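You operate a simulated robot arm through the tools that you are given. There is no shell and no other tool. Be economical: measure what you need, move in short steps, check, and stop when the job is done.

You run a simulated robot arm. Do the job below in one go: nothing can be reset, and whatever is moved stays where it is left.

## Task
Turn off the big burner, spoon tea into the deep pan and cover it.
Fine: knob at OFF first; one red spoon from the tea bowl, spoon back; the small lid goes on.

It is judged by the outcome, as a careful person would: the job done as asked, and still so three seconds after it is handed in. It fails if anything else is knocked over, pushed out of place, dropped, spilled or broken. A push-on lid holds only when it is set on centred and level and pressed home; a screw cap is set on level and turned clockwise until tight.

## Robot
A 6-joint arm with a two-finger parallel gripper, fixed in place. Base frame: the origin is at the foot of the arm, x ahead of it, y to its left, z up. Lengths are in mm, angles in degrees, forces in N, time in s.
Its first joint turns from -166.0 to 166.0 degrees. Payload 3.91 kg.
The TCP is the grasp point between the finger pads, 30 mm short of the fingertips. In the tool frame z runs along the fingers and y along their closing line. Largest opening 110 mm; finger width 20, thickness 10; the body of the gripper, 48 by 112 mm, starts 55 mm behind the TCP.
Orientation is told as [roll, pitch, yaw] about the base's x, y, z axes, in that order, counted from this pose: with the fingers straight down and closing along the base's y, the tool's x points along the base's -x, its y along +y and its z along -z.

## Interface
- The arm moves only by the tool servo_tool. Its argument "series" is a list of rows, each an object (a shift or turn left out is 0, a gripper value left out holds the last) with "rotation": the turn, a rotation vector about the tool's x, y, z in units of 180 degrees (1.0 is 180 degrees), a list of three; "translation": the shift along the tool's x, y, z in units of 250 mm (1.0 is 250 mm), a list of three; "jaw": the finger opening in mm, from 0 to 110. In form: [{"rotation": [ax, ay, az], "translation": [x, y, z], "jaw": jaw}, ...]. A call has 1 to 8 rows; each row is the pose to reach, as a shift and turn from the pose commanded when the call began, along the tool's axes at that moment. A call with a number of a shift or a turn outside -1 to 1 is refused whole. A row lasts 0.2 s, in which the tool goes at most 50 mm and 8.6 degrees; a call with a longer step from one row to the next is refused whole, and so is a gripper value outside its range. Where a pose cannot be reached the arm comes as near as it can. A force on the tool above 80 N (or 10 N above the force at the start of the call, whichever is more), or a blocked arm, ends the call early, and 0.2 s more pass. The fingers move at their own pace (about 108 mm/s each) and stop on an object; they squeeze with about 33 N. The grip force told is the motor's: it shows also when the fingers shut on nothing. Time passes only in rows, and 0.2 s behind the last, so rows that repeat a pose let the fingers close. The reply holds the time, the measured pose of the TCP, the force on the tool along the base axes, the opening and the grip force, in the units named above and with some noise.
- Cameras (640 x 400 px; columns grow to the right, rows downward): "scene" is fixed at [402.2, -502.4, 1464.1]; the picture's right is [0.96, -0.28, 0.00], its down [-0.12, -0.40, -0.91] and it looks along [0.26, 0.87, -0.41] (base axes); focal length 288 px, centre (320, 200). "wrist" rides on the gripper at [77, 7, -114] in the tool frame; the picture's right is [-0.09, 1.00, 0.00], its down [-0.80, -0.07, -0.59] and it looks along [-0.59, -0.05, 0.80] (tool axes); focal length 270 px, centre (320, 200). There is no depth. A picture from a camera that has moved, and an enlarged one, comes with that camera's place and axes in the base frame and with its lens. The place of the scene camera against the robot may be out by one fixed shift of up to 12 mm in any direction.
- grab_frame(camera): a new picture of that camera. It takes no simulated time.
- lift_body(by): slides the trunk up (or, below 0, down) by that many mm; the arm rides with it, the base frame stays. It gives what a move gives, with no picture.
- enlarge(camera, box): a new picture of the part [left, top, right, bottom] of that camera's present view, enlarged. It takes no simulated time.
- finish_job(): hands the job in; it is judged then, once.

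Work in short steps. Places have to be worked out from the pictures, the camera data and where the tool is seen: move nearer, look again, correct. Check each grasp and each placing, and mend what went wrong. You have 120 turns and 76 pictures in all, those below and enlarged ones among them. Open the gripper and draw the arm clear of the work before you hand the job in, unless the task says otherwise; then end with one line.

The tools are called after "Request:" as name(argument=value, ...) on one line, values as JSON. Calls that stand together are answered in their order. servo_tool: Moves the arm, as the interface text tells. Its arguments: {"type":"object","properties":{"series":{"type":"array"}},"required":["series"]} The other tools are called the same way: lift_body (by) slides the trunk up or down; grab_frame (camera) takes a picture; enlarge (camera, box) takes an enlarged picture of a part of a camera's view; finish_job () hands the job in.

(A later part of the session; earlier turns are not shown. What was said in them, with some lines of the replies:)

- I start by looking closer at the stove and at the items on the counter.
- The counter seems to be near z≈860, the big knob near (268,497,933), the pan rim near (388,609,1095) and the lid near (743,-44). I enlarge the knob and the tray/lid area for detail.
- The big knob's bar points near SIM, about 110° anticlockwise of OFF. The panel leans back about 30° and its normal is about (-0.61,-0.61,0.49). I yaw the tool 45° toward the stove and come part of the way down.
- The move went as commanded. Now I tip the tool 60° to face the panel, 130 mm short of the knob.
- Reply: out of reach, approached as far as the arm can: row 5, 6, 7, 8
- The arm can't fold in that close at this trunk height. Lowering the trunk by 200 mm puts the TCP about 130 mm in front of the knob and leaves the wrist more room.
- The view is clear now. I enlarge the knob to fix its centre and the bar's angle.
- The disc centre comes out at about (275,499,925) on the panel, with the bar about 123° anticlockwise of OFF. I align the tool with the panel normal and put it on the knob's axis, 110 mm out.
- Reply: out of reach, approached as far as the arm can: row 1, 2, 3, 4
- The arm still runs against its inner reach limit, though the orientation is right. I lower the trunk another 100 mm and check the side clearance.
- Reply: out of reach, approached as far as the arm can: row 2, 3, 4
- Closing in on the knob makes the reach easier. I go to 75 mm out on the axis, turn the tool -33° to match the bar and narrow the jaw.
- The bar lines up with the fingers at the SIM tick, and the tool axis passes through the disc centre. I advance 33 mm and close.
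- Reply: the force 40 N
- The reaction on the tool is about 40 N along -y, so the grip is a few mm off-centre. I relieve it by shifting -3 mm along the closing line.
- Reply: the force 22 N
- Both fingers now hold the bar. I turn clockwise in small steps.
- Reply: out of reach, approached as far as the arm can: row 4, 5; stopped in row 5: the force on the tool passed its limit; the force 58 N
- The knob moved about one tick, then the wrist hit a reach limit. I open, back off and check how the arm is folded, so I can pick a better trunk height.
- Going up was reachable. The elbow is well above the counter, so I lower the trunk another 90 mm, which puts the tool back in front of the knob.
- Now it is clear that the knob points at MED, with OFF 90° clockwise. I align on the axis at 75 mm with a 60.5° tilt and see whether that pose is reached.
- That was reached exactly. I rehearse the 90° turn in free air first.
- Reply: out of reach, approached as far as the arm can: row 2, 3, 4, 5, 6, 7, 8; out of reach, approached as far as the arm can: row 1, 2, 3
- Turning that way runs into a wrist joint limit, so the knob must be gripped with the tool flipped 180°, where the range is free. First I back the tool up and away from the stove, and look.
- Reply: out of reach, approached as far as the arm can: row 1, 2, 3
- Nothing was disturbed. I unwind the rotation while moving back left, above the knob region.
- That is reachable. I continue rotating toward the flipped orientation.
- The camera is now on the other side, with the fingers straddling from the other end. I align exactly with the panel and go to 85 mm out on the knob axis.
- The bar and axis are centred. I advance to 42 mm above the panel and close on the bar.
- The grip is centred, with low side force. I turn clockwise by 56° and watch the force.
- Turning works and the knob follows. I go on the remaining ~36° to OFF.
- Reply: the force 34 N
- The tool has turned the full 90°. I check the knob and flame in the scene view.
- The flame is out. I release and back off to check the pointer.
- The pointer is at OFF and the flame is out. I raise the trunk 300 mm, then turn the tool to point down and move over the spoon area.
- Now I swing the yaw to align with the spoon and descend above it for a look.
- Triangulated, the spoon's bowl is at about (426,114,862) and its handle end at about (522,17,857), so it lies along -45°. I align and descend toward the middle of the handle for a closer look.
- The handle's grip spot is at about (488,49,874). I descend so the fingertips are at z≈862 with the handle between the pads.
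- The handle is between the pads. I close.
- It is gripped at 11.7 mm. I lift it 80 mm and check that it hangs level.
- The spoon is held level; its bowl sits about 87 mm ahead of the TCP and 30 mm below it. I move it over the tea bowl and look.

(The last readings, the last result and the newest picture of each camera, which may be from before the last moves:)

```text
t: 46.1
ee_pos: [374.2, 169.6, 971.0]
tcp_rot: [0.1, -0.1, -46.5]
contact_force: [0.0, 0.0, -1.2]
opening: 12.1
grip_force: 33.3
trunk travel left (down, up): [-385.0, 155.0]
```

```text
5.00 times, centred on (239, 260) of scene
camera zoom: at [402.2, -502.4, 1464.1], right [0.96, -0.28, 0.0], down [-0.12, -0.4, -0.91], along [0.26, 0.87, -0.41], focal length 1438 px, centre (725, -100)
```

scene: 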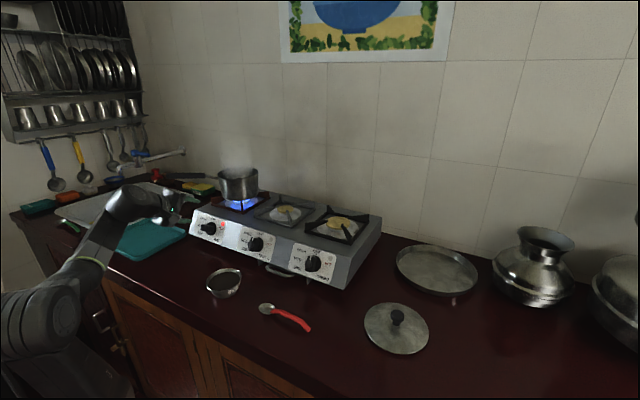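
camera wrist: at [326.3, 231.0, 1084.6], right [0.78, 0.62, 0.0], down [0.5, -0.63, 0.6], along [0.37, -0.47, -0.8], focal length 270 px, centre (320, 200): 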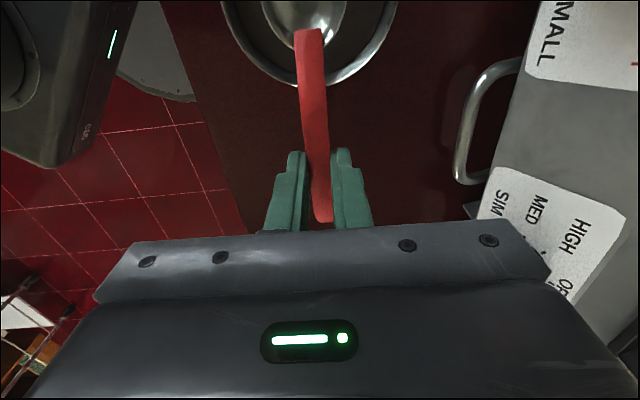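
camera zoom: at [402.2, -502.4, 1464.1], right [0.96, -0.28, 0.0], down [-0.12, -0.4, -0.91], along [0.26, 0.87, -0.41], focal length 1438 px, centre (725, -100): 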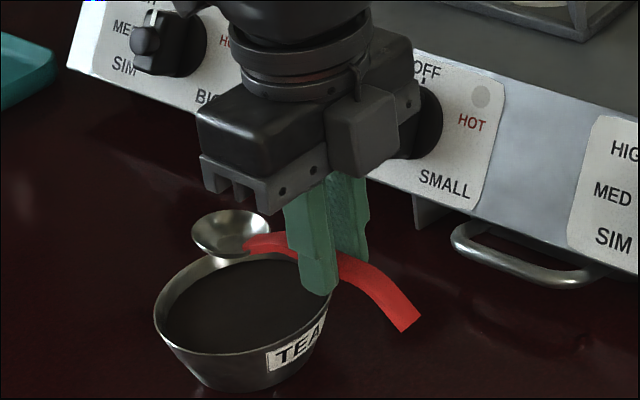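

The tea bowl's rim is centred at about (319.5,229.5), z≈890, radius ~52, and the spoon is above it. I tilt the nose 30° down and dip it into the tea.

Request:
servo_tool(series=[{"rotation": [0, -0.0417, 0], "translation": [-0.003, 0, -0.02]}, {"rotation": [0, -0.0833, 0], "translation": [0.021, 0, -0.062]}, {"rotation": [0, -0.125, 0], "translation": [0.034, 0, -0.1]}, {"rotation": [0, -0.1667, 0], "translation": [0.052, 0, -0.113]}, {"rotation": [0, -0.1667, 0], "translation": [0.052, 0, -0.013]}, {"rotation": [0, -0.1667, 0], "translation": [0.052, 0, 0.043]}])

Request:
enlarge(camera="scene", box=[175, 220, 303, 300])

Request:
grab_frame(camera="wrist")

```text
t: 47.5
ee_pos: [365.3, 178.3, 959.2]
tcp_rot: [0.0, -30.2, -46.7]
contact_force: [-0.4, -1.3, -0.5]
opening: 11.7
grip_force: 33.3
trunk travel left (down, up): [-385.0, 155.0]
```

```text
5.00 times, centred on (239, 260) of scene
camera zoom: at [402.2, -502.4, 1464.1], right [0.96, -0.28, 0.0], down [-0.12, -0.4, -0.91], along [0.26, 0.87, -0.41], focal length 1438 px, centre (725, -100)
```

zoom: 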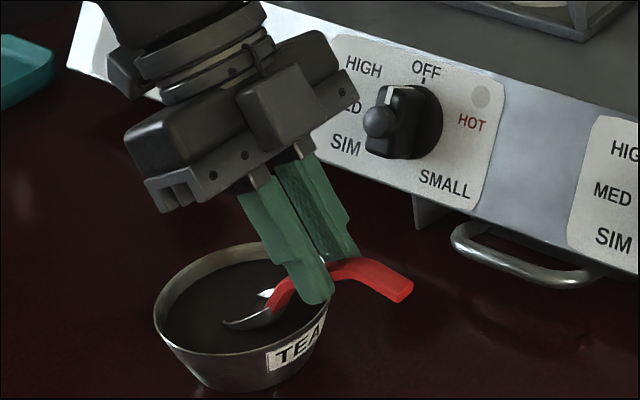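

```text
36 pictures are left
camera wrist: at [284.1, 274.8, 1020.2], right [0.78, 0.63, 0.04], down [0.22, -0.34, 0.92], along [0.59, -0.7, -0.4], focal length 270 px, centre (320, 200)
```

wrist: 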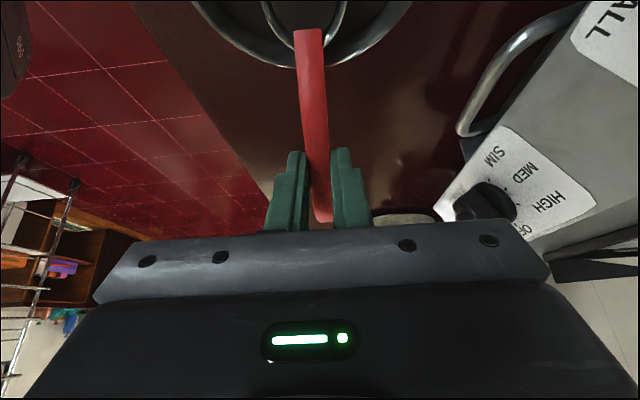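

The spoon's tip is just at the tea surface and the rim is clear. I scoop: go deeper, push forward while levelling, then lift out level.

Request:
servo_tool(series=[{"rotation": [0, 0, 0], "translation": [0.02, 0, 0.0346]}, {"rotation": [0, 0, 0], "translation": [0.034, 0, 0.059]}, {"rotation": [0, 0.0333, 0], "translation": [0.051, 0, 0.08]}, {"rotation": [0, 0.0667, 0], "translation": [0.059, 0, 0.095]}, {"rotation": [0, 0.1, 0], "translation": [0.04, 0, 0.106]}, {"rotation": [0, 0.1333, 0], "translation": [0.016, 0, 0.099]}, {"rotation": [0, 0.1667, 0], "translation": [-0.009, 0, 0.085]}, {"rotation": [0, 0.1667, 0], "translation": [-0.045, 0, 0.023]}])

Request:
enlarge(camera="scene", box=[175, 220, 303, 300])

```text
t: 49.3
ee_pos: [372.8, 170.3, 963.3]
tcp_rot: [0.0, 0.1, -46.4]
contact_force: [0.3, 0.4, -0.9]
opening: 11.7
grip_force: 33.3
trunk travel left (down, up): [-385.0, 155.0]
```

```text
5.00 times, centred on (239, 260) of scene
camera zoom: at [402.2, -502.4, 1464.1], right [0.96, -0.28, 0.0], down [-0.12, -0.4, -0.91], along [0.26, 0.87, -0.41], focal length 1438 px, centre (725, -100)
```

zoom: 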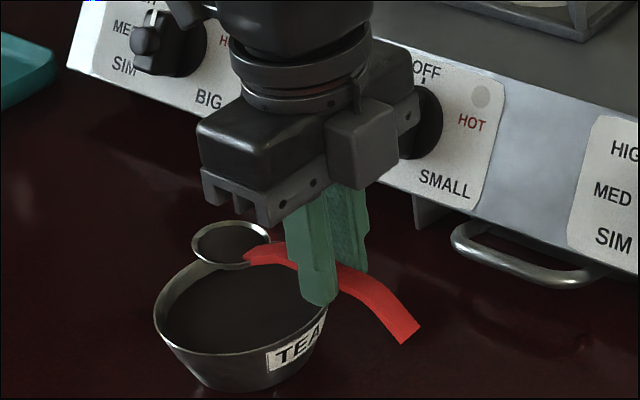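

The spoon is full of tea. I raise the trunk 150 mm so I can reach the pan from above.

Request:
lift_body(by=150)

Request:
servo_tool(series=[{"translation": [0, 0.04, -0.06]}, {"translation": [0, 0.12, -0.16]}, {"translation": [0, 0.22, -0.27]}, {"translation": [0, 0.34, -0.38]}, {"translation": [0, 0.46, -0.46]}, {"translation": [0, 0.56, -0.5]}, {"translation": [0, 0.62, -0.52]}])

Request:
grab_frame(camera="scene")

```text
t: 51.1
ee_pos: [372.8, 170.1, 1112.8]
tcp_rot: [0.0, 0.0, -46.7]
contact_force: [-0.7, -0.7, -0.2]
opening: 11.9
grip_force: 33.1
trunk travel left (down, up): [-535.0, 5.0]
```

```text
t: 52.7
ee_pos: [485.5, 278.5, 1243.9]
tcp_rot: [-0.2, -0.1, -46.6]
contact_force: [-0.3, 0.3, -1.0]
opening: 11.9
grip_force: 33.1
trunk travel left (down, up): [-535.0, 5.0]
```

```text
34 pictures are left
```

scene: 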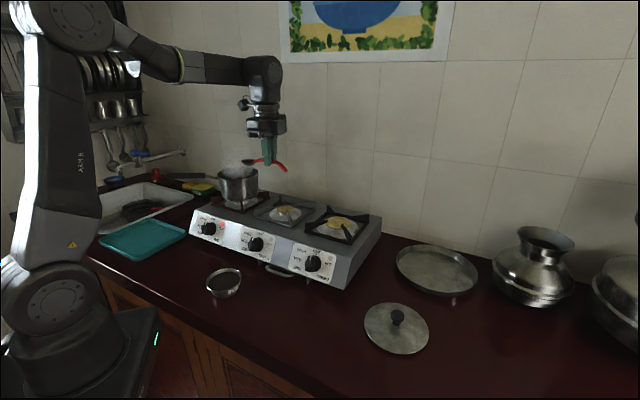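

All is level. I move toward the pan in two stages, keeping the spoon level and high.

Request:
servo_tool(series=[{"translation": [0.06, 0.04, 0]}, {"translation": [0.15, 0.1, 0]}, {"translation": [0.25, 0.17, 0]}, {"translation": [0.35, 0.24, 0]}, {"translation": [0.44, 0.31, 0]}, {"translation": [0.53, 0.37, 0]}, {"translation": [0.58, 0.41, 0]}])

Request:
grab_frame(camera="wrist")

```text
t: 54.3
ee_pos: [460.1, 453.0, 1241.0]
tcp_rot: [0.0, -0.1, -46.5]
contact_force: [-0.5, 0.1, -1.2]
opening: 11.8
grip_force: 32.9
trunk travel left (down, up): [-535.0, 5.0]
```

```text
33 pictures are left
camera wrist: at [412.5, 514.5, 1355.6], right [0.78, 0.62, 0.0], down [0.5, -0.63, 0.6], along [0.37, -0.47, -0.8], focal length 270 px, centre (320, 200)
```

wrist: 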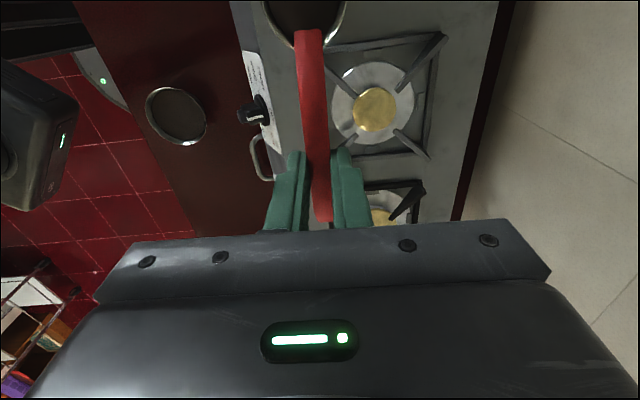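

The tea is still in the spoon. I do the second stage to above the pan.

Request:
servo_tool(series=[{"translation": [0.05, 0.035, 0]}, {"translation": [0.14, 0.1, 0]}, {"translation": [0.23, 0.165, 0]}, {"translation": [0.29, 0.205, 0]}, {"translation": [0.306, 0.218, 0]}])

Request:
grab_frame(camera="wrist")

Request:
enlarge(camera="scene", box=[170, 105, 330, 205])

```text
t: 55.5
ee_pos: [447.9, 545.8, 1242.3]
tcp_rot: [0.0, -0.1, -46.6]
contact_force: [-0.1, -0.1, -0.9]
opening: 11.7
grip_force: 33.2
trunk travel left (down, up): [-535.0, 5.0]
```

```text
32 pictures are left
camera wrist: at [399.9, 606.7, 1357.2], right [0.78, 0.62, 0.0], down [0.5, -0.63, 0.6], along [0.37, -0.47, -0.8], focal length 270 px, centre (320, 200)
```

wrist: 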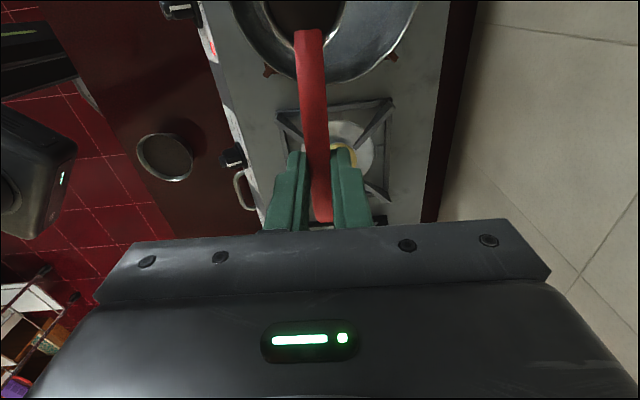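

```text
4.00 times, centred on (250, 155) of scene
camera zoom: at [402.2, -502.4, 1464.1], right [0.96, -0.28, 0.0], down [-0.12, -0.4, -0.91], along [0.26, 0.87, -0.41], focal length 1150 px, centre (600, 380)
```

zoom: 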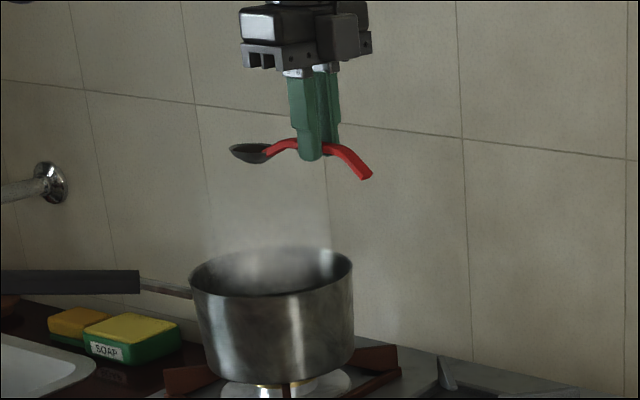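

The pan rim is centred at about (393,620), z≈1090, radius ~77. I lower the level spoon to 45 mm above the rim, over the centre.

Request:
servo_tool(series=[{"translation": [0.005, 0.013, 0.06]}, {"translation": [0.01, 0.026, 0.15]}, {"translation": [0.014, 0.039, 0.24]}, {"translation": [0.014, 0.039, 0.29]}, {"translation": [0.014, 0.039, 0.309]}, {"translation": [0.014, 0.039, 0.309]}])

Request:
enlarge(camera="scene", box=[170, 125, 330, 225])

```text
t: 56.9
ee_pos: [452.7, 554.7, 1163.8]
tcp_rot: [0.1, 0.0, -46.5]
contact_force: [-1.4, 0.0, -0.5]
opening: 12.0
grip_force: 32.7
trunk travel left (down, up): [-535.0, 5.0]
```

```text
4.00 times, centred on (250, 175) of scene
camera zoom: at [402.2, -502.4, 1464.1], right [0.96, -0.28, 0.0], down [-0.12, -0.4, -0.91], along [0.26, 0.87, -0.41], focal length 1150 px, centre (600, 300)
```

zoom: 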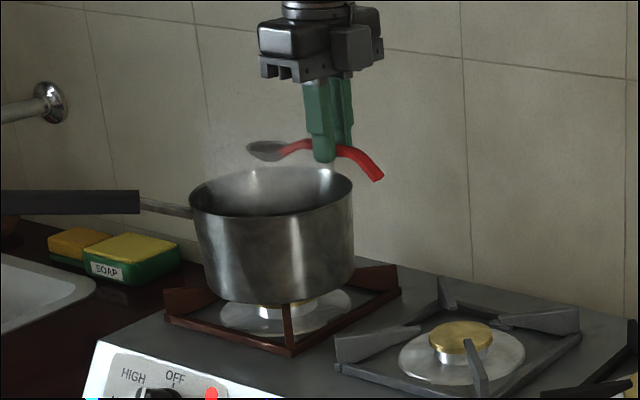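

The spoon is centred about 45 mm above the rim. I roll it about its handle to pour.

Request:
servo_tool(series=[{"rotation": [-0.0472, 0, 0], "translation": [0, -0.018, 0.001]}, {"rotation": [-0.0944, 0, 0], "translation": [0, -0.035, 0.005]}, {"rotation": [-0.1417, 0, 0], "translation": [0, -0.052, 0.012]}, {"rotation": [-0.1889, 0, 0], "translation": [0, -0.067, 0.021]}, {"rotation": [-0.2361, 0, 0], "translation": [0, -0.081, 0.032]}, {"rotation": [-0.2833, 0, 0], "translation": [0, -0.093, 0.045]}, {"rotation": [-0.3306, 0, 0], "translation": [0, -0.103, 0.059]}, {"rotation": [-0.3778, 0, 0], "translation": [0, -0.111, 0.075]}])

Request:
enlarge(camera="scene", box=[170, 125, 330, 225])

```text
t: 58.7
ee_pos: [439.1, 541.9, 1164.2]
tcp_rot: [50.5, -0.1, -46.5]
contact_force: [0.1, 0.5, -0.1]
opening: 11.7
grip_force: 33.3
out of reach, approached as far as the arm can: row 6, 7, 8
trunk travel left (down, up): [-535.0, 5.0]
```

```text
4.00 times, centred on (250, 175) of scene
camera zoom: at [402.2, -502.4, 1464.1], right [0.96, -0.28, 0.0], down [-0.12, -0.4, -0.91], along [0.26, 0.87, -0.41], focal length 1150 px, centre (600, 300)
```

zoom: 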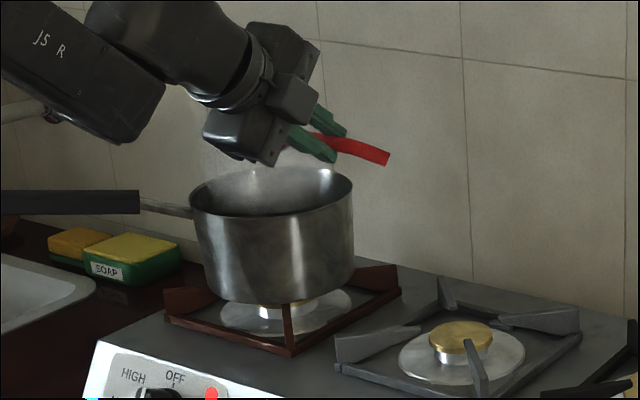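

The roll stops at 50° because of a joint limit. I look at the spoon from the wrist camera.

Request:
grab_frame(camera="wrist")

```text
28 pictures are left
camera wrist: at [325.9, 541.5, 1241.5], right [0.52, 0.37, 0.77], down [0.19, -0.93, 0.32], along [0.83, -0.03, -0.55], focal length 270 px, centre (320, 200)
```

wrist: 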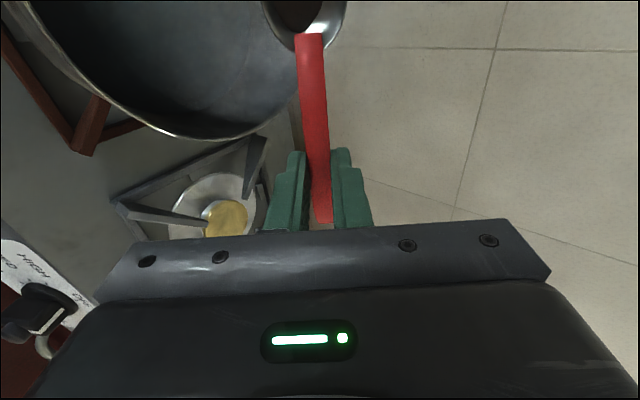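

The tea is still in the spoon. I raise the arm 150 mm and lower the trunk by the same amount, so that the roll can continue at the same place.

Request:
servo_tool(series=[{"translation": [0, 0.11, -0.09]}, {"translation": [0, 0.22, -0.18]}, {"translation": [0, 0.33, -0.27]}, {"translation": [0, 0.46, -0.38]}, {"translation": [0, 0.46, -0.38]}])

Request:
lift_body(by=-150)

```text
t: 59.9
ee_pos: [439.8, 543.1, 1311.4]
tcp_rot: [50.4, -0.1, -46.5]
contact_force: [0.2, 0.2, -1.2]
opening: 11.9
grip_force: 33.3
trunk travel left (down, up): [-535.0, 5.0]
```

```text
t: 61.6
ee_pos: [440.6, 541.8, 1161.3]
tcp_rot: [50.5, -0.1, -46.6]
contact_force: [-0.7, -0.1, -0.3]
opening: 11.8
grip_force: 33.5
trunk travel left (down, up): [-385.0, 155.0]
```

The spoon is back at the same spot with a better arm posture. I continue the roll to about 100°.

Request:
servo_tool(series=[{"rotation": [-0.0458, 0, 0], "translation": [0, -0.017, 0.001]}, {"rotation": [-0.0917, 0, 0], "translation": [0, -0.034, 0.005]}, {"rotation": [-0.1375, 0, 0], "translation": [0, -0.05, 0.011]}, {"rotation": [-0.1833, 0, 0], "translation": [0, -0.065, 0.019]}, {"rotation": [-0.2292, 0, 0], "translation": [0, -0.079, 0.03]}, {"rotation": [-0.275, 0, 0], "translation": [0, -0.091, 0.042]}, {"rotation": [-0.275, 0, 0], "translation": [0, -0.091, 0.042]}])

Request:
grab_frame(camera="wrist")

```text
t: 63.2
ee_pos: [437.0, 542.8, 1159.6]
tcp_rot: [63.8, -0.2, -46.4]
contact_force: [1.0, 0.0, -0.2]
opening: 11.6
grip_force: 33.4
out of reach, approached as far as the arm can: row 2, 3, 4, 5, 6, 7
trunk travel left (down, up): [-385.0, 155.0]
```

```text
27 pictures are left
camera wrist: at [312.9, 529.6, 1215.2], right [0.38, 0.24, 0.89], down [0.14, -0.97, 0.2], along [0.92, 0.05, -0.4], focal length 270 px, centre (320, 200)
```

wrist: 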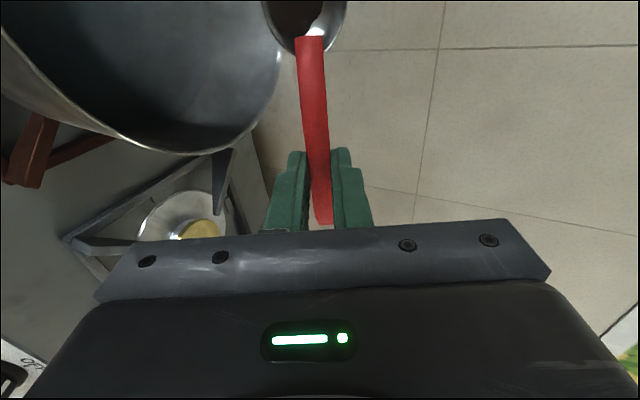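

Each trunk drop buys more roll. I raise the arm 200 mm, lower the trunk 200 mm, then roll on.

Request:
servo_tool(series=[{"translation": [0, 0.144, -0.071]}, {"translation": [0, 0.288, -0.142]}, {"translation": [0, 0.432, -0.213]}, {"translation": [0, 0.576, -0.284]}, {"translation": [0, 0.718, -0.353]}, {"translation": [0, 0.718, -0.353]}])

Request:
lift_body(by=-200)

Request:
servo_tool(series=[{"rotation": [-0.0458, 0, 0], "translation": [0, -0.017, 0.001]}, {"rotation": [-0.0917, 0, 0], "translation": [0, -0.034, 0.005]}, {"rotation": [-0.1375, 0, 0], "translation": [0, -0.05, 0.011]}, {"rotation": [-0.1833, 0, 0], "translation": [0, -0.065, 0.019]}, {"rotation": [-0.22, 0, 0], "translation": [0, -0.077, 0.028]}, {"rotation": [-0.22, 0, 0], "translation": [0, -0.077, 0.028]}])

Request:
grab_frame(camera="wrist")

```text
t: 64.6
ee_pos: [437.9, 540.9, 1360.0]
tcp_rot: [63.8, -0.2, -46.3]
contact_force: [0.3, 0.5, -0.5]
opening: 11.6
grip_force: 32.8
trunk travel left (down, up): [-385.0, 155.0]
```

```text
t: 66.8
ee_pos: [437.5, 542.5, 1160.5]
tcp_rot: [63.8, -0.2, -46.3]
contact_force: [0.3, -0.4, 0.2]
opening: 12.0
grip_force: 32.6
trunk travel left (down, up): [-185.0, 355.0]
```

```text
t: 68.2
ee_pos: [436.2, 539.7, 1150.8]
tcp_rot: [82.9, -0.2, -46.5]
contact_force: [-0.4, 0.9, -1.2]
opening: 11.7
grip_force: 32.5
out of reach, approached as far as the arm can: row 3, 4, 5, 6
trunk travel left (down, up): [-185.0, 355.0]
```

```text
26 pictures are left
camera wrist: at [301.3, 518.6, 1171.6], right [0.15, 0.02, 0.99], down [0.12, -0.99, 0.01], along [0.98, 0.12, -0.15], focal length 270 px, centre (320, 200)
```

wrist: 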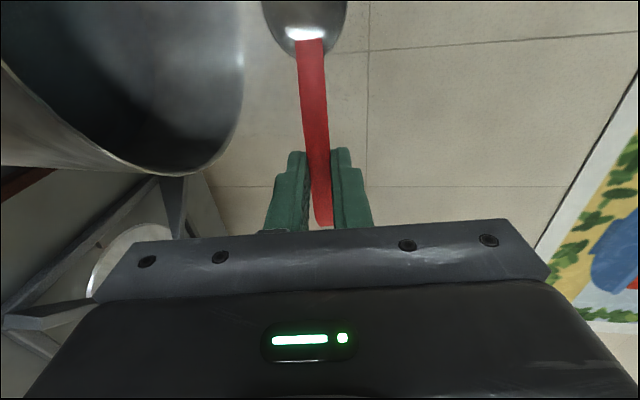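

The spoon is empty now. I raise the trunk to get clear, then roll the tool back while moving inward.

Request:
lift_body(by=200)

Request:
servo_tool(series=[{"rotation": [0.0472, 0, 0], "translation": [-0.077, -0.081, -0.047]}, {"rotation": [0.0944, 0, 0], "translation": [-0.154, -0.163, -0.094]}, {"rotation": [0.1417, 0, 0], "translation": [-0.231, -0.244, -0.141]}, {"rotation": [0.1889, 0, 0], "translation": [-0.308, -0.325, -0.188]}, {"rotation": [0.2361, 0, 0], "translation": [-0.386, -0.407, -0.235]}, {"rotation": [0.2833, 0, 0], "translation": [-0.463, -0.488, -0.282]}, {"rotation": [0.3306, 0, 0], "translation": [-0.54, -0.57, -0.329]}, {"rotation": [0.3778, 0, 0], "translation": [-0.617, -0.651, -0.376]}])

Request:
grab_frame(camera="scene")

```text
t: 70.4
ee_pos: [436.8, 539.7, 1350.9]
tcp_rot: [83.0, -0.3, -46.3]
contact_force: [-0.1, 0.0, -0.2]
opening: 11.7
grip_force: 33.0
trunk travel left (down, up): [-385.0, 155.0]
```

```text
t: 72.2
ee_pos: [457.0, 348.2, 1201.8]
tcp_rot: [14.7, -0.2, -46.3]
contact_force: [0.0, -1.0, -0.8]
opening: 11.8
grip_force: 32.8
trunk travel left (down, up): [-385.0, 155.0]
```

```text
25 pictures are left
```

scene: 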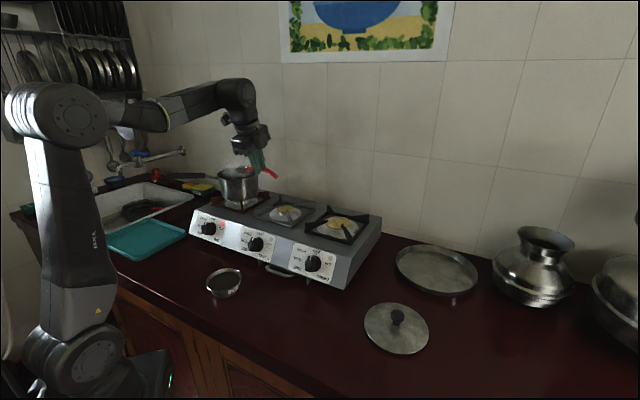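

All is clear. I go back to just above where the spoon lay.

Request:
servo_tool(series=[{"rotation": [0.02, 0, 0], "translation": [-0.117, -0.118, 0.089]}, {"rotation": [0.04, 0, 0], "translation": [-0.235, -0.237, 0.178]}, {"rotation": [0.06, 0, 0], "translation": [-0.352, -0.355, 0.266]}, {"rotation": [0.0817, 0, 0], "translation": [-0.47, -0.474, 0.355]}, {"rotation": [0.0817, 0, 0], "translation": [-0.587, -0.592, 0.444]}, {"rotation": [0.0817, 0, 0], "translation": [-0.704, -0.711, 0.532]}, {"rotation": [0.0817, 0, 0], "translation": [-0.822, -0.83, 0.621]}, {"rotation": [0.0817, 0, 0], "translation": [-0.939, -0.948, 0.71]}])

```text
t: 74.0
ee_pos: [492.7, 51.5, 972.0]
tcp_rot: [0.2, -0.2, -46.4]
contact_force: [-0.2, -0.4, 0.1]
opening: 11.8
grip_force: 32.9
trunk travel left (down, up): [-385.0, 155.0]
```

I descend to the original grasp pose, stopping gently at the counter.

Request:
servo_tool(series=[{"translation": [0.019, -0.02, 0.06]}, {"translation": [0.019, -0.02, 0.16]}, {"translation": [0.019, -0.02, 0.25]}, {"translation": [0.019, -0.02, 0.29]}, {"translation": [0.019, -0.02, 0.308]}, {"translation": [0.019, -0.02, 0.312]}, {"translation": [0.019, -0.02, 0.312]}])

Request:
enlarge(camera="scene", box=[195, 250, 355, 350])

```text
t: 75.6
ee_pos: [482.8, 51.2, 892.1]
tcp_rot: [0.3, -0.2, -46.3]
contact_force: [5.2, -3.9, 20.9]
opening: 12.1
grip_force: 33.1
trunk travel left (down, up): [-385.0, 155.0]
```

```text
4.00 times, centred on (275, 300) of scene
camera zoom: at [402.2, -502.4, 1464.1], right [0.96, -0.28, 0.0], down [-0.12, -0.4, -0.91], along [0.26, 0.87, -0.41], focal length 1150 px, centre (500, -200)
```

zoom: 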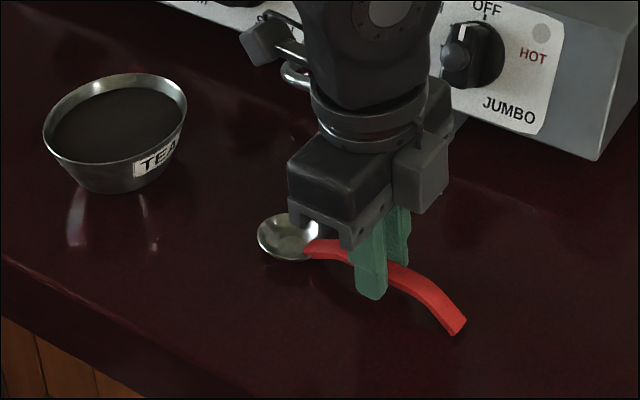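

The spoon is touching the counter, within about 3 mm of its first place. I relieve the pressure and release.

Request:
servo_tool(series=[{"translation": [0, 0, -0.005]}, {"translation": [0, 0, -0.005], "jaw": 40}, {"translation": [0, 0, -0.005]}, {"translation": [0, 0, -0.1]}, {"translation": [0, 0, -0.25]}, {"translation": [0, 0, -0.45]}, {"translation": [0, 0, -0.6], "jaw": 70}])

Request:
enlarge(camera="scene", box=[190, 150, 450, 360])

```text
t: 77.2
ee_pos: [484.2, 49.8, 1040.8]
tcp_rot: [0.1, -0.2, -46.4]
contact_force: [0.7, -0.8, -0.5]
opening: 69.9
grip_force: 0.1
trunk travel left (down, up): [-385.0, 155.0]
```

```text
1.90 times, centred on (320, 255) of scene
camera zoom: at [402.2, -502.4, 1464.1], right [0.96, -0.28, 0.0], down [-0.12, -0.4, -0.91], along [0.26, 0.87, -0.41], focal length 548 px, centre (320, 95)
```

zoom: 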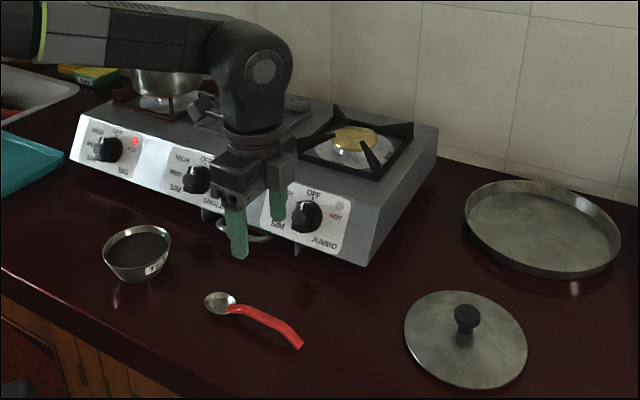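

The spoon is back in place. The lid sits near (738,-50), so I try moving above it with the tool still pointing down.

Request:
servo_tool(series=[{"translation": [-0.12, 0.057, -0.01]}, {"translation": [-0.25, 0.115, -0.02]}, {"translation": [-0.38, 0.175, -0.03]}, {"translation": [-0.51, 0.235, -0.04]}, {"translation": [-0.64, 0.295, -0.04]}, {"translation": [-0.77, 0.355, -0.04]}, {"translation": [-0.89, 0.41, -0.04]}, {"translation": [-0.988, 0.456, -0.04]}])

Request:
grab_frame(camera="wrist")

```text
t: 79.0
ee_pos: [735.9, -48.1, 1049.2]
tcp_rot: [0.1, -0.2, -46.4]
contact_force: [-0.5, 0.2, -0.3]
opening: 69.8
grip_force: 0.0
trunk travel left (down, up): [-385.0, 155.0]
```

```text
22 pictures are left
camera wrist: at [687.4, 13.4, 1163.3], right [0.78, 0.62, 0.0], down [0.5, -0.63, 0.6], along [0.37, -0.47, -0.8], focal length 270 px, centre (320, 200)
```

wrist: 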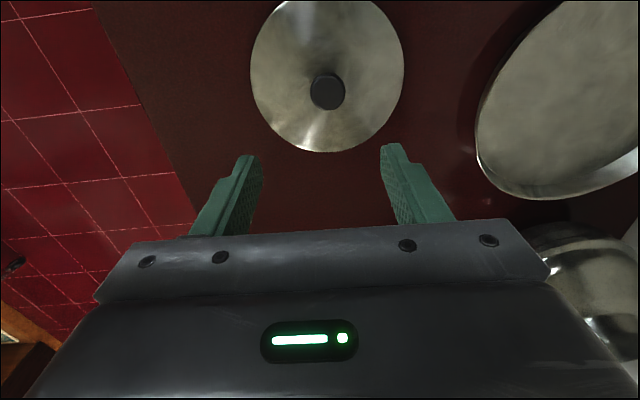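

That is reachable, with the knob at about (736,-38) and its top near z≈897. I centre and descend partway to verify the height.

Request:
servo_tool(series=[{"translation": [0.01, 0.01, 0.1]}, {"translation": [0.02, 0.02, 0.25]}, {"translation": [0.029, 0.028, 0.36]}, {"translation": [0.029, 0.028, 0.416]}, {"translation": [0.029, 0.028, 0.416]}])

Request:
grab_frame(camera="wrist")

Request:
enlarge(camera="scene", box=[340, 270, 468, 350])

```text
t: 80.2
ee_pos: [737.1, -36.7, 948.2]
tcp_rot: [0.2, -0.2, -46.5]
contact_force: [0.2, 0.1, 0.2]
opening: 70.0
grip_force: 0.0
trunk travel left (down, up): [-385.0, 155.0]
```

```text
21 pictures are left
camera wrist: at [688.1, 23.8, 1062.1], right [0.78, 0.62, 0.0], down [0.5, -0.63, 0.6], along [0.37, -0.47, -0.8], focal length 270 px, centre (320, 200)
```

wrist: 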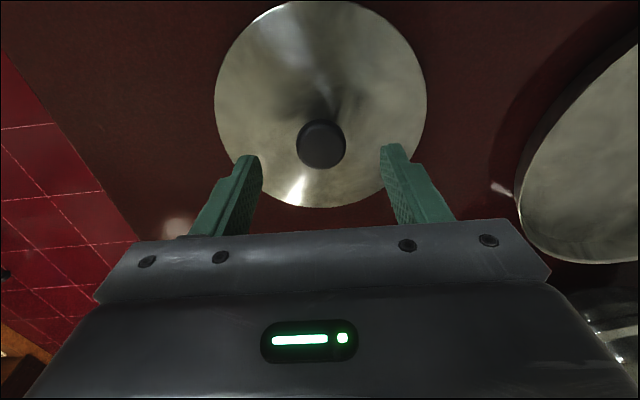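

```text
5.00 times, centred on (404, 310) of scene
camera zoom: at [402.2, -502.4, 1464.1], right [0.96, -0.28, 0.0], down [-0.12, -0.4, -0.91], along [0.26, 0.87, -0.41], focal length 1438 px, centre (-100, -350)
```

zoom: 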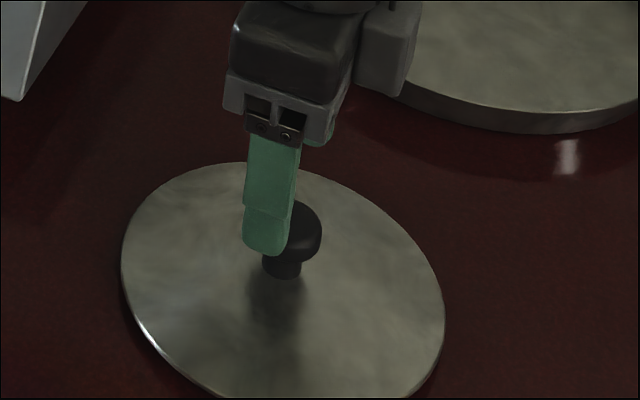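

Two wrist views put the knob at (737,-38) with its top at about 890 and the lid face at about 866. I descend to TCP z≈903 and close on the head.

Request:
servo_tool(series=[{"translation": [0.002, -0.002, 0.07]}, {"translation": [0.002, -0.002, 0.14]}, {"translation": [0.002, -0.002, 0.18]}, {"translation": [0.002, -0.002, 0.18], "jaw": 10}, {"translation": [0.002, -0.002, 0.18]}, {"translation": [0.002, -0.002, 0.18]}])

Request:
enlarge(camera="scene", box=[340, 270, 468, 350])

```text
t: 81.6
ee_pos: [735.6, -37.6, 903.6]
tcp_rot: [0.0, -0.1, -46.4]
contact_force: [0.1, -0.7, 0.7]
opening: 32.6
grip_force: 32.9
trunk travel left (down, up): [-385.0, 155.0]
```

```text
5.00 times, centred on (404, 310) of scene
camera zoom: at [402.2, -502.4, 1464.1], right [0.96, -0.28, 0.0], down [-0.12, -0.4, -0.91], along [0.26, 0.87, -0.41], focal length 1438 px, centre (-100, -350)
```

zoom: 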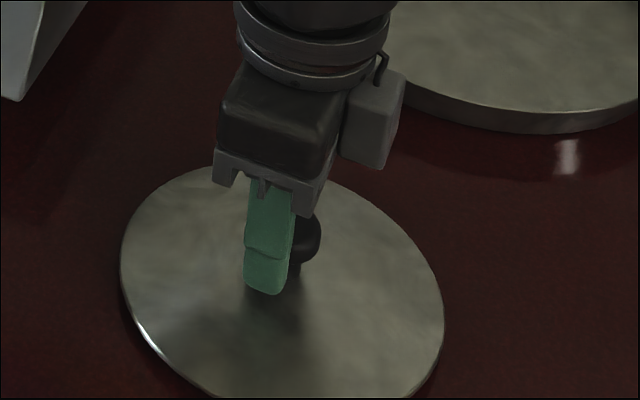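

It is gripped at 32.6 mm. I lift slowly and check that the lid hangs level.

Request:
servo_tool(series=[{"translation": [0, 0, -0.03]}, {"translation": [0, 0, -0.1]}, {"translation": [0, 0, -0.2]}, {"translation": [0, 0, -0.32]}, {"translation": [0, 0, -0.45]}, {"translation": [0, 0, -0.5]}])

Request:
grab_frame(camera="wrist")

Request:
enlarge(camera="scene", box=[310, 210, 470, 310])

```text
t: 83.0
ee_pos: [736.7, -38.9, 1029.1]
tcp_rot: [0.1, -0.2, -46.4]
contact_force: [0.6, 0.7, -1.1]
opening: 32.8
grip_force: 33.2
trunk travel left (down, up): [-385.0, 155.0]
```

```text
18 pictures are left
camera wrist: at [688.4, 22.3, 1143.4], right [0.78, 0.62, 0.0], down [0.5, -0.63, 0.6], along [0.37, -0.47, -0.8], focal length 270 px, centre (320, 200)
```

wrist: 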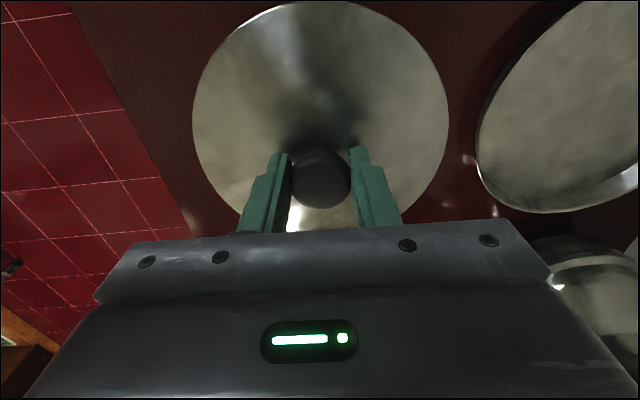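

```text
4.00 times, centred on (390, 260) of scene
camera zoom: at [402.2, -502.4, 1464.1], right [0.96, -0.28, 0.0], down [-0.12, -0.4, -0.91], along [0.26, 0.87, -0.41], focal length 1150 px, centre (40, -40)
```

zoom: 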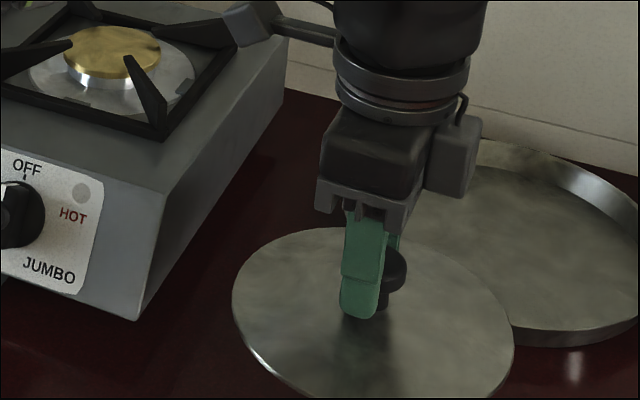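

The lid hangs level and centred under the TCP. I raise the trunk 150 mm and start moving it toward the pan, keeping the tool orientation.

Request:
lift_body(by=150)

Request:
servo_tool(series=[{"translation": [0.06, 0.017, -0.05]}, {"translation": [0.18, 0.052, -0.1]}, {"translation": [0.32, 0.092, -0.16]}, {"translation": [0.47, 0.135, -0.2]}, {"translation": [0.62, 0.178, -0.2]}, {"translation": [0.77, 0.222, -0.2]}, {"translation": [0.89, 0.256, -0.2]}, {"translation": [0.95, 0.274, -0.2]}])

Request:
servo_tool(series=[{"translation": [0.06, 0.017, 0]}, {"translation": [0.18, 0.052, 0]}, {"translation": [0.32, 0.092, 0]}, {"translation": [0.47, 0.135, 0]}, {"translation": [0.62, 0.178, 0]}, {"translation": [0.77, 0.222, 0]}, {"translation": [0.89, 0.256, 0]}, {"translation": [0.95, 0.274, 0]}])

```text
t: 84.7
ee_pos: [737.6, -37.9, 1177.8]
tcp_rot: [0.1, -0.1, -46.4]
contact_force: [-0.3, 0.5, -1.4]
opening: 32.7
grip_force: 32.8
trunk travel left (down, up): [-535.0, 5.0]
```

```text
t: 86.5
ee_pos: [619.6, 181.3, 1230.0]
tcp_rot: [0.1, -0.3, -46.4]
contact_force: [-0.5, -0.9, -0.5]
opening: 32.9
grip_force: 33.2
trunk travel left (down, up): [-535.0, 5.0]
```

```text
t: 88.3
ee_pos: [508.2, 402.8, 1227.5]
tcp_rot: [0.1, -0.2, -46.5]
contact_force: [-0.3, 0.0, -1.4]
opening: 32.8
grip_force: 32.6
trunk travel left (down, up): [-535.0, 5.0]
```

Steady so far. I move the last stretch to directly above the pan.

Request:
servo_tool(series=[{"translation": [0.06, 0.017, 0]}, {"translation": [0.18, 0.05, 0]}, {"translation": [0.32, 0.09, 0]}, {"translation": [0.47, 0.132, 0]}, {"translation": [0.62, 0.174, 0]}, {"translation": [0.77, 0.216, 0]}, {"translation": [0.89, 0.25, 0]}, {"translation": [0.946, 0.265, 0]}])

Request:
enlarge(camera="scene", box=[174, 120, 302, 200])

Request:
grab_frame(camera="wrist")

```text
t: 90.1
ee_pos: [391.8, 617.1, 1230.4]
tcp_rot: [0.1, -0.2, -46.4]
contact_force: [1.0, 0.4, -0.5]
opening: 32.8
grip_force: 32.9
trunk travel left (down, up): [-535.0, 5.0]
```

```text
5.00 times, centred on (238, 160) of scene
camera zoom: at [402.2, -502.4, 1464.1], right [0.96, -0.28, 0.0], down [-0.12, -0.4, -0.91], along [0.26, 0.87, -0.41], focal length 1438 px, centre (730, 400)
```

zoom: 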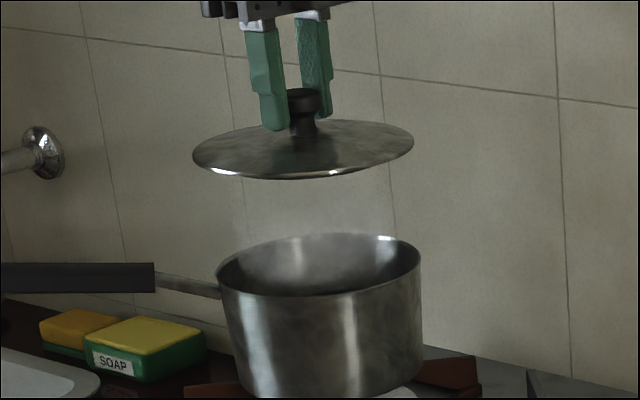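

```text
15 pictures are left
camera wrist: at [343.1, 679.3, 1343.0], right [0.78, 0.62, 0.0], down [0.5, -0.63, 0.6], along [0.37, -0.47, -0.8], focal length 270 px, centre (320, 200)
```

wrist: 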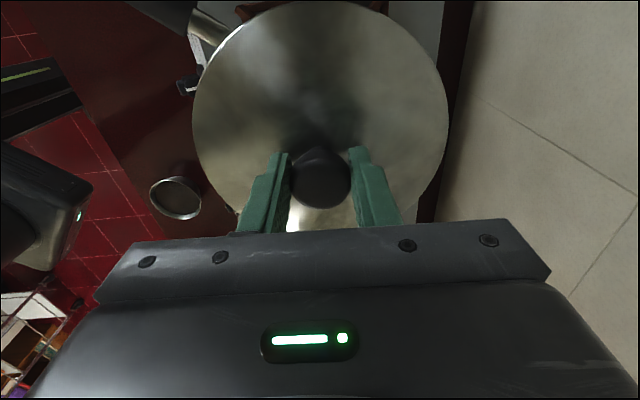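

Lid and pan line up in both views to within about 3 mm, with the pan rim at z≈1095. I trim by (-0.5,+4) mm and descend to about 15 mm above the rim.

Request:
servo_tool(series=[{"translation": [0.006, 0.005, 0.06]}, {"translation": [0.013, 0.009, 0.15]}, {"translation": [0.013, 0.009, 0.23]}, {"translation": [0.013, 0.009, 0.27]}, {"translation": [0.013, 0.009, 0.28]}, {"translation": [0.013, 0.009, 0.28]}])

Request:
enlarge(camera="scene", box=[190, 142, 286, 202])

```text
t: 91.5
ee_pos: [393.5, 621.6, 1155.4]
tcp_rot: [0.1, -0.2, -46.4]
contact_force: [-0.5, 0.2, -1.1]
opening: 32.7
grip_force: 32.8
trunk travel left (down, up): [-535.0, 5.0]
```

```text
6.67 times, centred on (238, 172) of scene
camera zoom: at [402.2, -502.4, 1464.1], right [0.96, -0.28, 0.0], down [-0.12, -0.4, -0.91], along [0.26, 0.87, -0.41], focal length 1917 px, centre (867, 387)
```

zoom: 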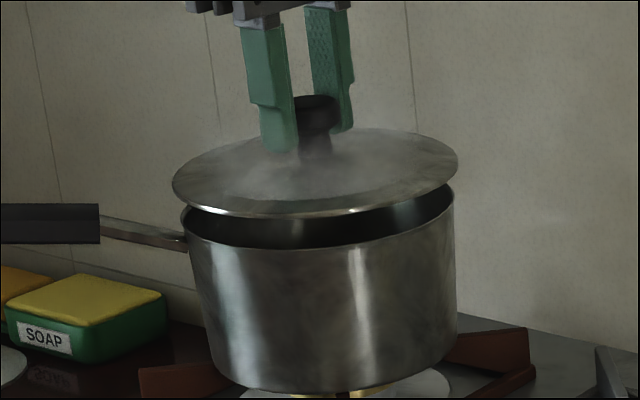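

The lid is laterally centred over the pan, roughly 20 mm above the rim. I lower it gently and watch for contact.

Request:
servo_tool(series=[{"translation": [0, 0, 0.02]}, {"translation": [0, 0, 0.04]}, {"translation": [0, 0, 0.052]}, {"translation": [0, 0, 0.06]}, {"translation": [0, 0, 0.06]}])

Request:
enlarge(camera="scene", box=[190, 142, 286, 202])

```text
t: 92.7
ee_pos: [393.1, 621.6, 1142.2]
tcp_rot: [0.1, -0.3, -46.4]
contact_force: [-0.6, -0.4, -1.5]
opening: 32.8
grip_force: 32.6
trunk travel left (down, up): [-535.0, 5.0]
```

```text
6.67 times, centred on (238, 172) of scene
camera zoom: at [402.2, -502.4, 1464.1], right [0.96, -0.28, 0.0], down [-0.12, -0.4, -0.91], along [0.26, 0.87, -0.41], focal length 1917 px, centre (867, 387)
```

zoom: 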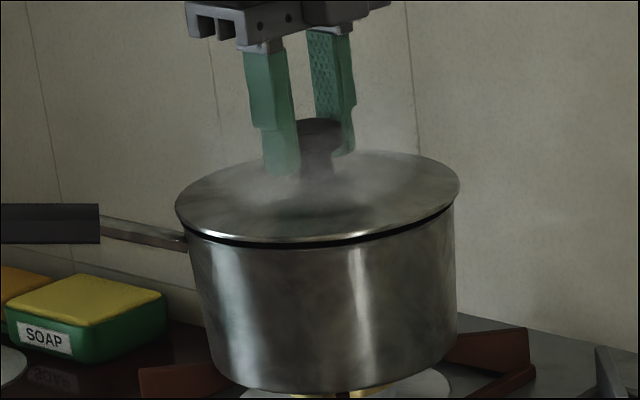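

There is an even gap of about 5 mm and the lid is centred. I go on lowering in 2 mm steps until it seats.

Request:
servo_tool(series=[{"translation": [0, 0, 0.008]}, {"translation": [0, 0, 0.014]}, {"translation": [0, 0, 0.018]}, {"translation": [0, 0, 0.022]}, {"translation": [0, 0, 0.026]}, {"translation": [0, 0, 0.026]}])

Request:
enlarge(camera="scene", box=[190, 142, 286, 202])

```text
t: 94.1
ee_pos: [393.0, 621.2, 1137.0]
tcp_rot: [0.3, -0.3, -46.3]
contact_force: [-0.9, 2.9, 10.2]
opening: 32.8
grip_force: 33.1
trunk travel left (down, up): [-535.0, 5.0]
```

```text
6.67 times, centred on (238, 172) of scene
camera zoom: at [402.2, -502.4, 1464.1], right [0.96, -0.28, 0.0], down [-0.12, -0.4, -0.91], along [0.26, 0.87, -0.41], focal length 1917 px, centre (867, 387)
```

zoom: 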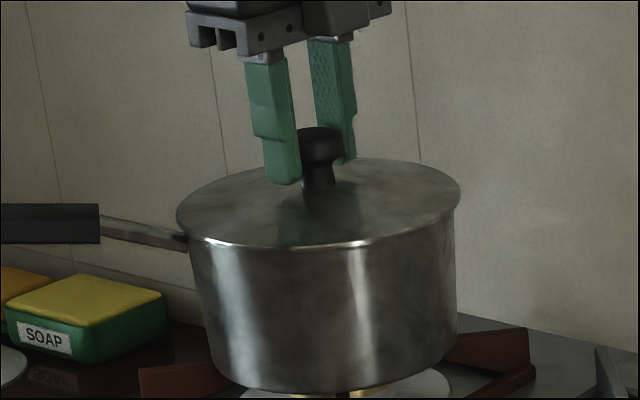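

The lid is seated with no gap, at about 10 N of contact. I press a touch more, then release and rise straight up.

Request:
servo_tool(series=[{"translation": [0, 0, 0.008]}, {"translation": [0, 0, 0.008]}, {"translation": [0, 0, 0.0]}])

Request:
servo_tool(series=[{"translation": [0, 0, -0.004]}, {"translation": [0, 0, -0.004], "jaw": 60}, {"translation": [0, 0, -0.004]}, {"translation": [0, 0, -0.08]}, {"translation": [0, 0, -0.2]}, {"translation": [0, 0, -0.38]}])

Request:
enlarge(camera="scene", box=[174, 130, 302, 210])

Request:
grab_frame(camera="wrist")

```text
t: 94.9
ee_pos: [392.4, 620.0, 1136.1]
tcp_rot: [0.4, -0.1, -46.3]
contact_force: [1.3, 1.2, 23.3]
opening: 32.7
grip_force: 32.2
trunk travel left (down, up): [-535.0, 5.0]
```

```text
t: 96.3
ee_pos: [392.8, 620.4, 1228.2]
tcp_rot: [0.1, -0.1, -46.4]
contact_force: [0.4, -0.7, 0.6]
opening: 60.3
grip_force: 0.0
trunk travel left (down, up): [-535.0, 5.0]
```

```text
5.00 times, centred on (238, 170) of scene
camera zoom: at [402.2, -502.4, 1464.1], right [0.96, -0.28, 0.0], down [-0.12, -0.4, -0.91], along [0.26, 0.87, -0.41], focal length 1438 px, centre (730, 350)
```

zoom: 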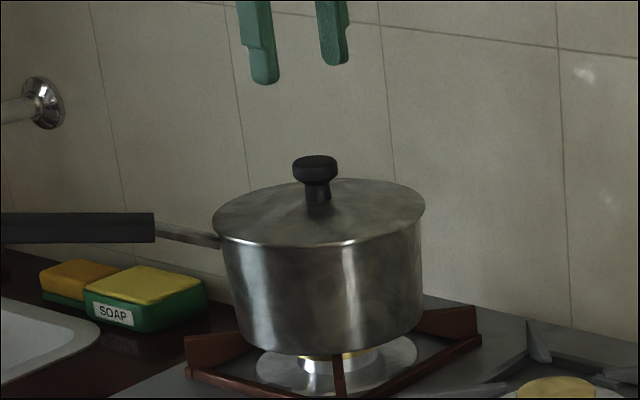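

```text
10 pictures are left
camera wrist: at [345.4, 681.1, 1342.4], right [0.78, 0.62, 0.0], down [0.5, -0.63, 0.6], along [0.37, -0.47, -0.8], focal length 270 px, centre (320, 200)
```

wrist: 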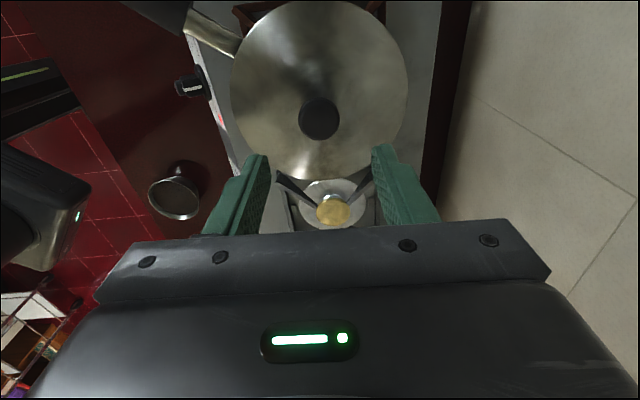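

The lid sits level and centred, covering the pan all round. I withdraw the arm up and inward, then check the whole scene.

Request:
servo_tool(series=[{"translation": [0, 0, -0.1]}, {"translation": [-0.05, -0.1, -0.2]}, {"translation": [-0.12, -0.22, -0.3]}, {"translation": [-0.2, -0.36, -0.35]}, {"translation": [-0.28, -0.5, -0.38]}, {"translation": [-0.36, -0.64, -0.4]}, {"translation": [-0.44, -0.78, -0.4]}])

Request:
grab_frame(camera="scene")

Request:
enlarge(camera="scene", box=[170, 150, 362, 335])

```text
t: 97.9
ee_pos: [325.2, 402.8, 1330.0]
tcp_rot: [0.2, -0.2, -46.4]
contact_force: [-0.4, -0.8, 0.0]
opening: 60.0
grip_force: 0.0
trunk travel left (down, up): [-535.0, 5.0]
```

```text
9 pictures are left
```

scene: 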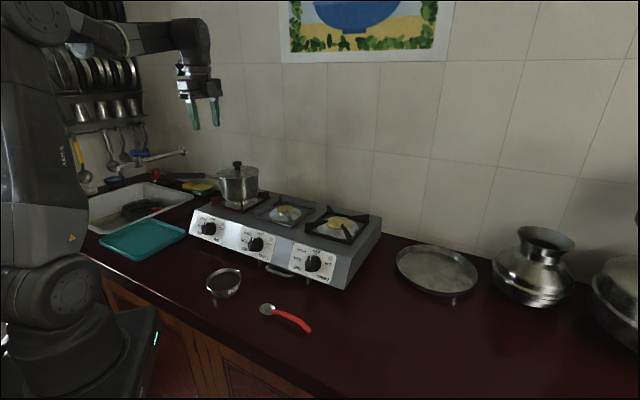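

```text
2.16 times, centred on (266, 242) of scene
camera zoom: at [402.2, -502.4, 1464.1], right [0.96, -0.28, 0.0], down [-0.12, -0.4, -0.91], along [0.26, 0.87, -0.41], focal length 622 px, centre (437, 108)
```

zoom: 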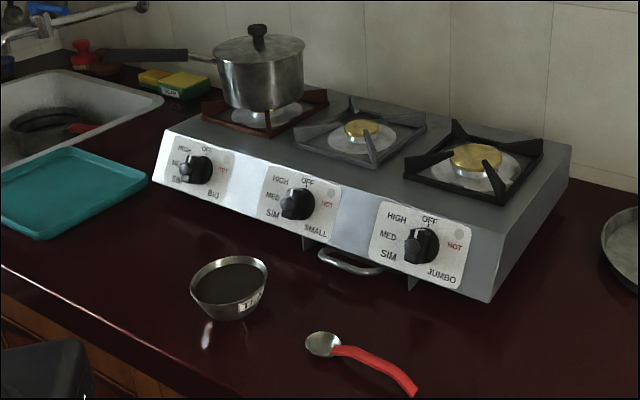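

The burner is off and its HOT light is out. The spoon is back, the lid is on, nothing else has moved and the arm is clear, so I hand in.

Request:
finish_job()

```text
The job is handed in.
```

The big burner's knob is at OFF, one red spoonful of tea is in the deep pan, the spoon is back within about 3 mm of where it lay, and the small lid sits level and centred on the pan.
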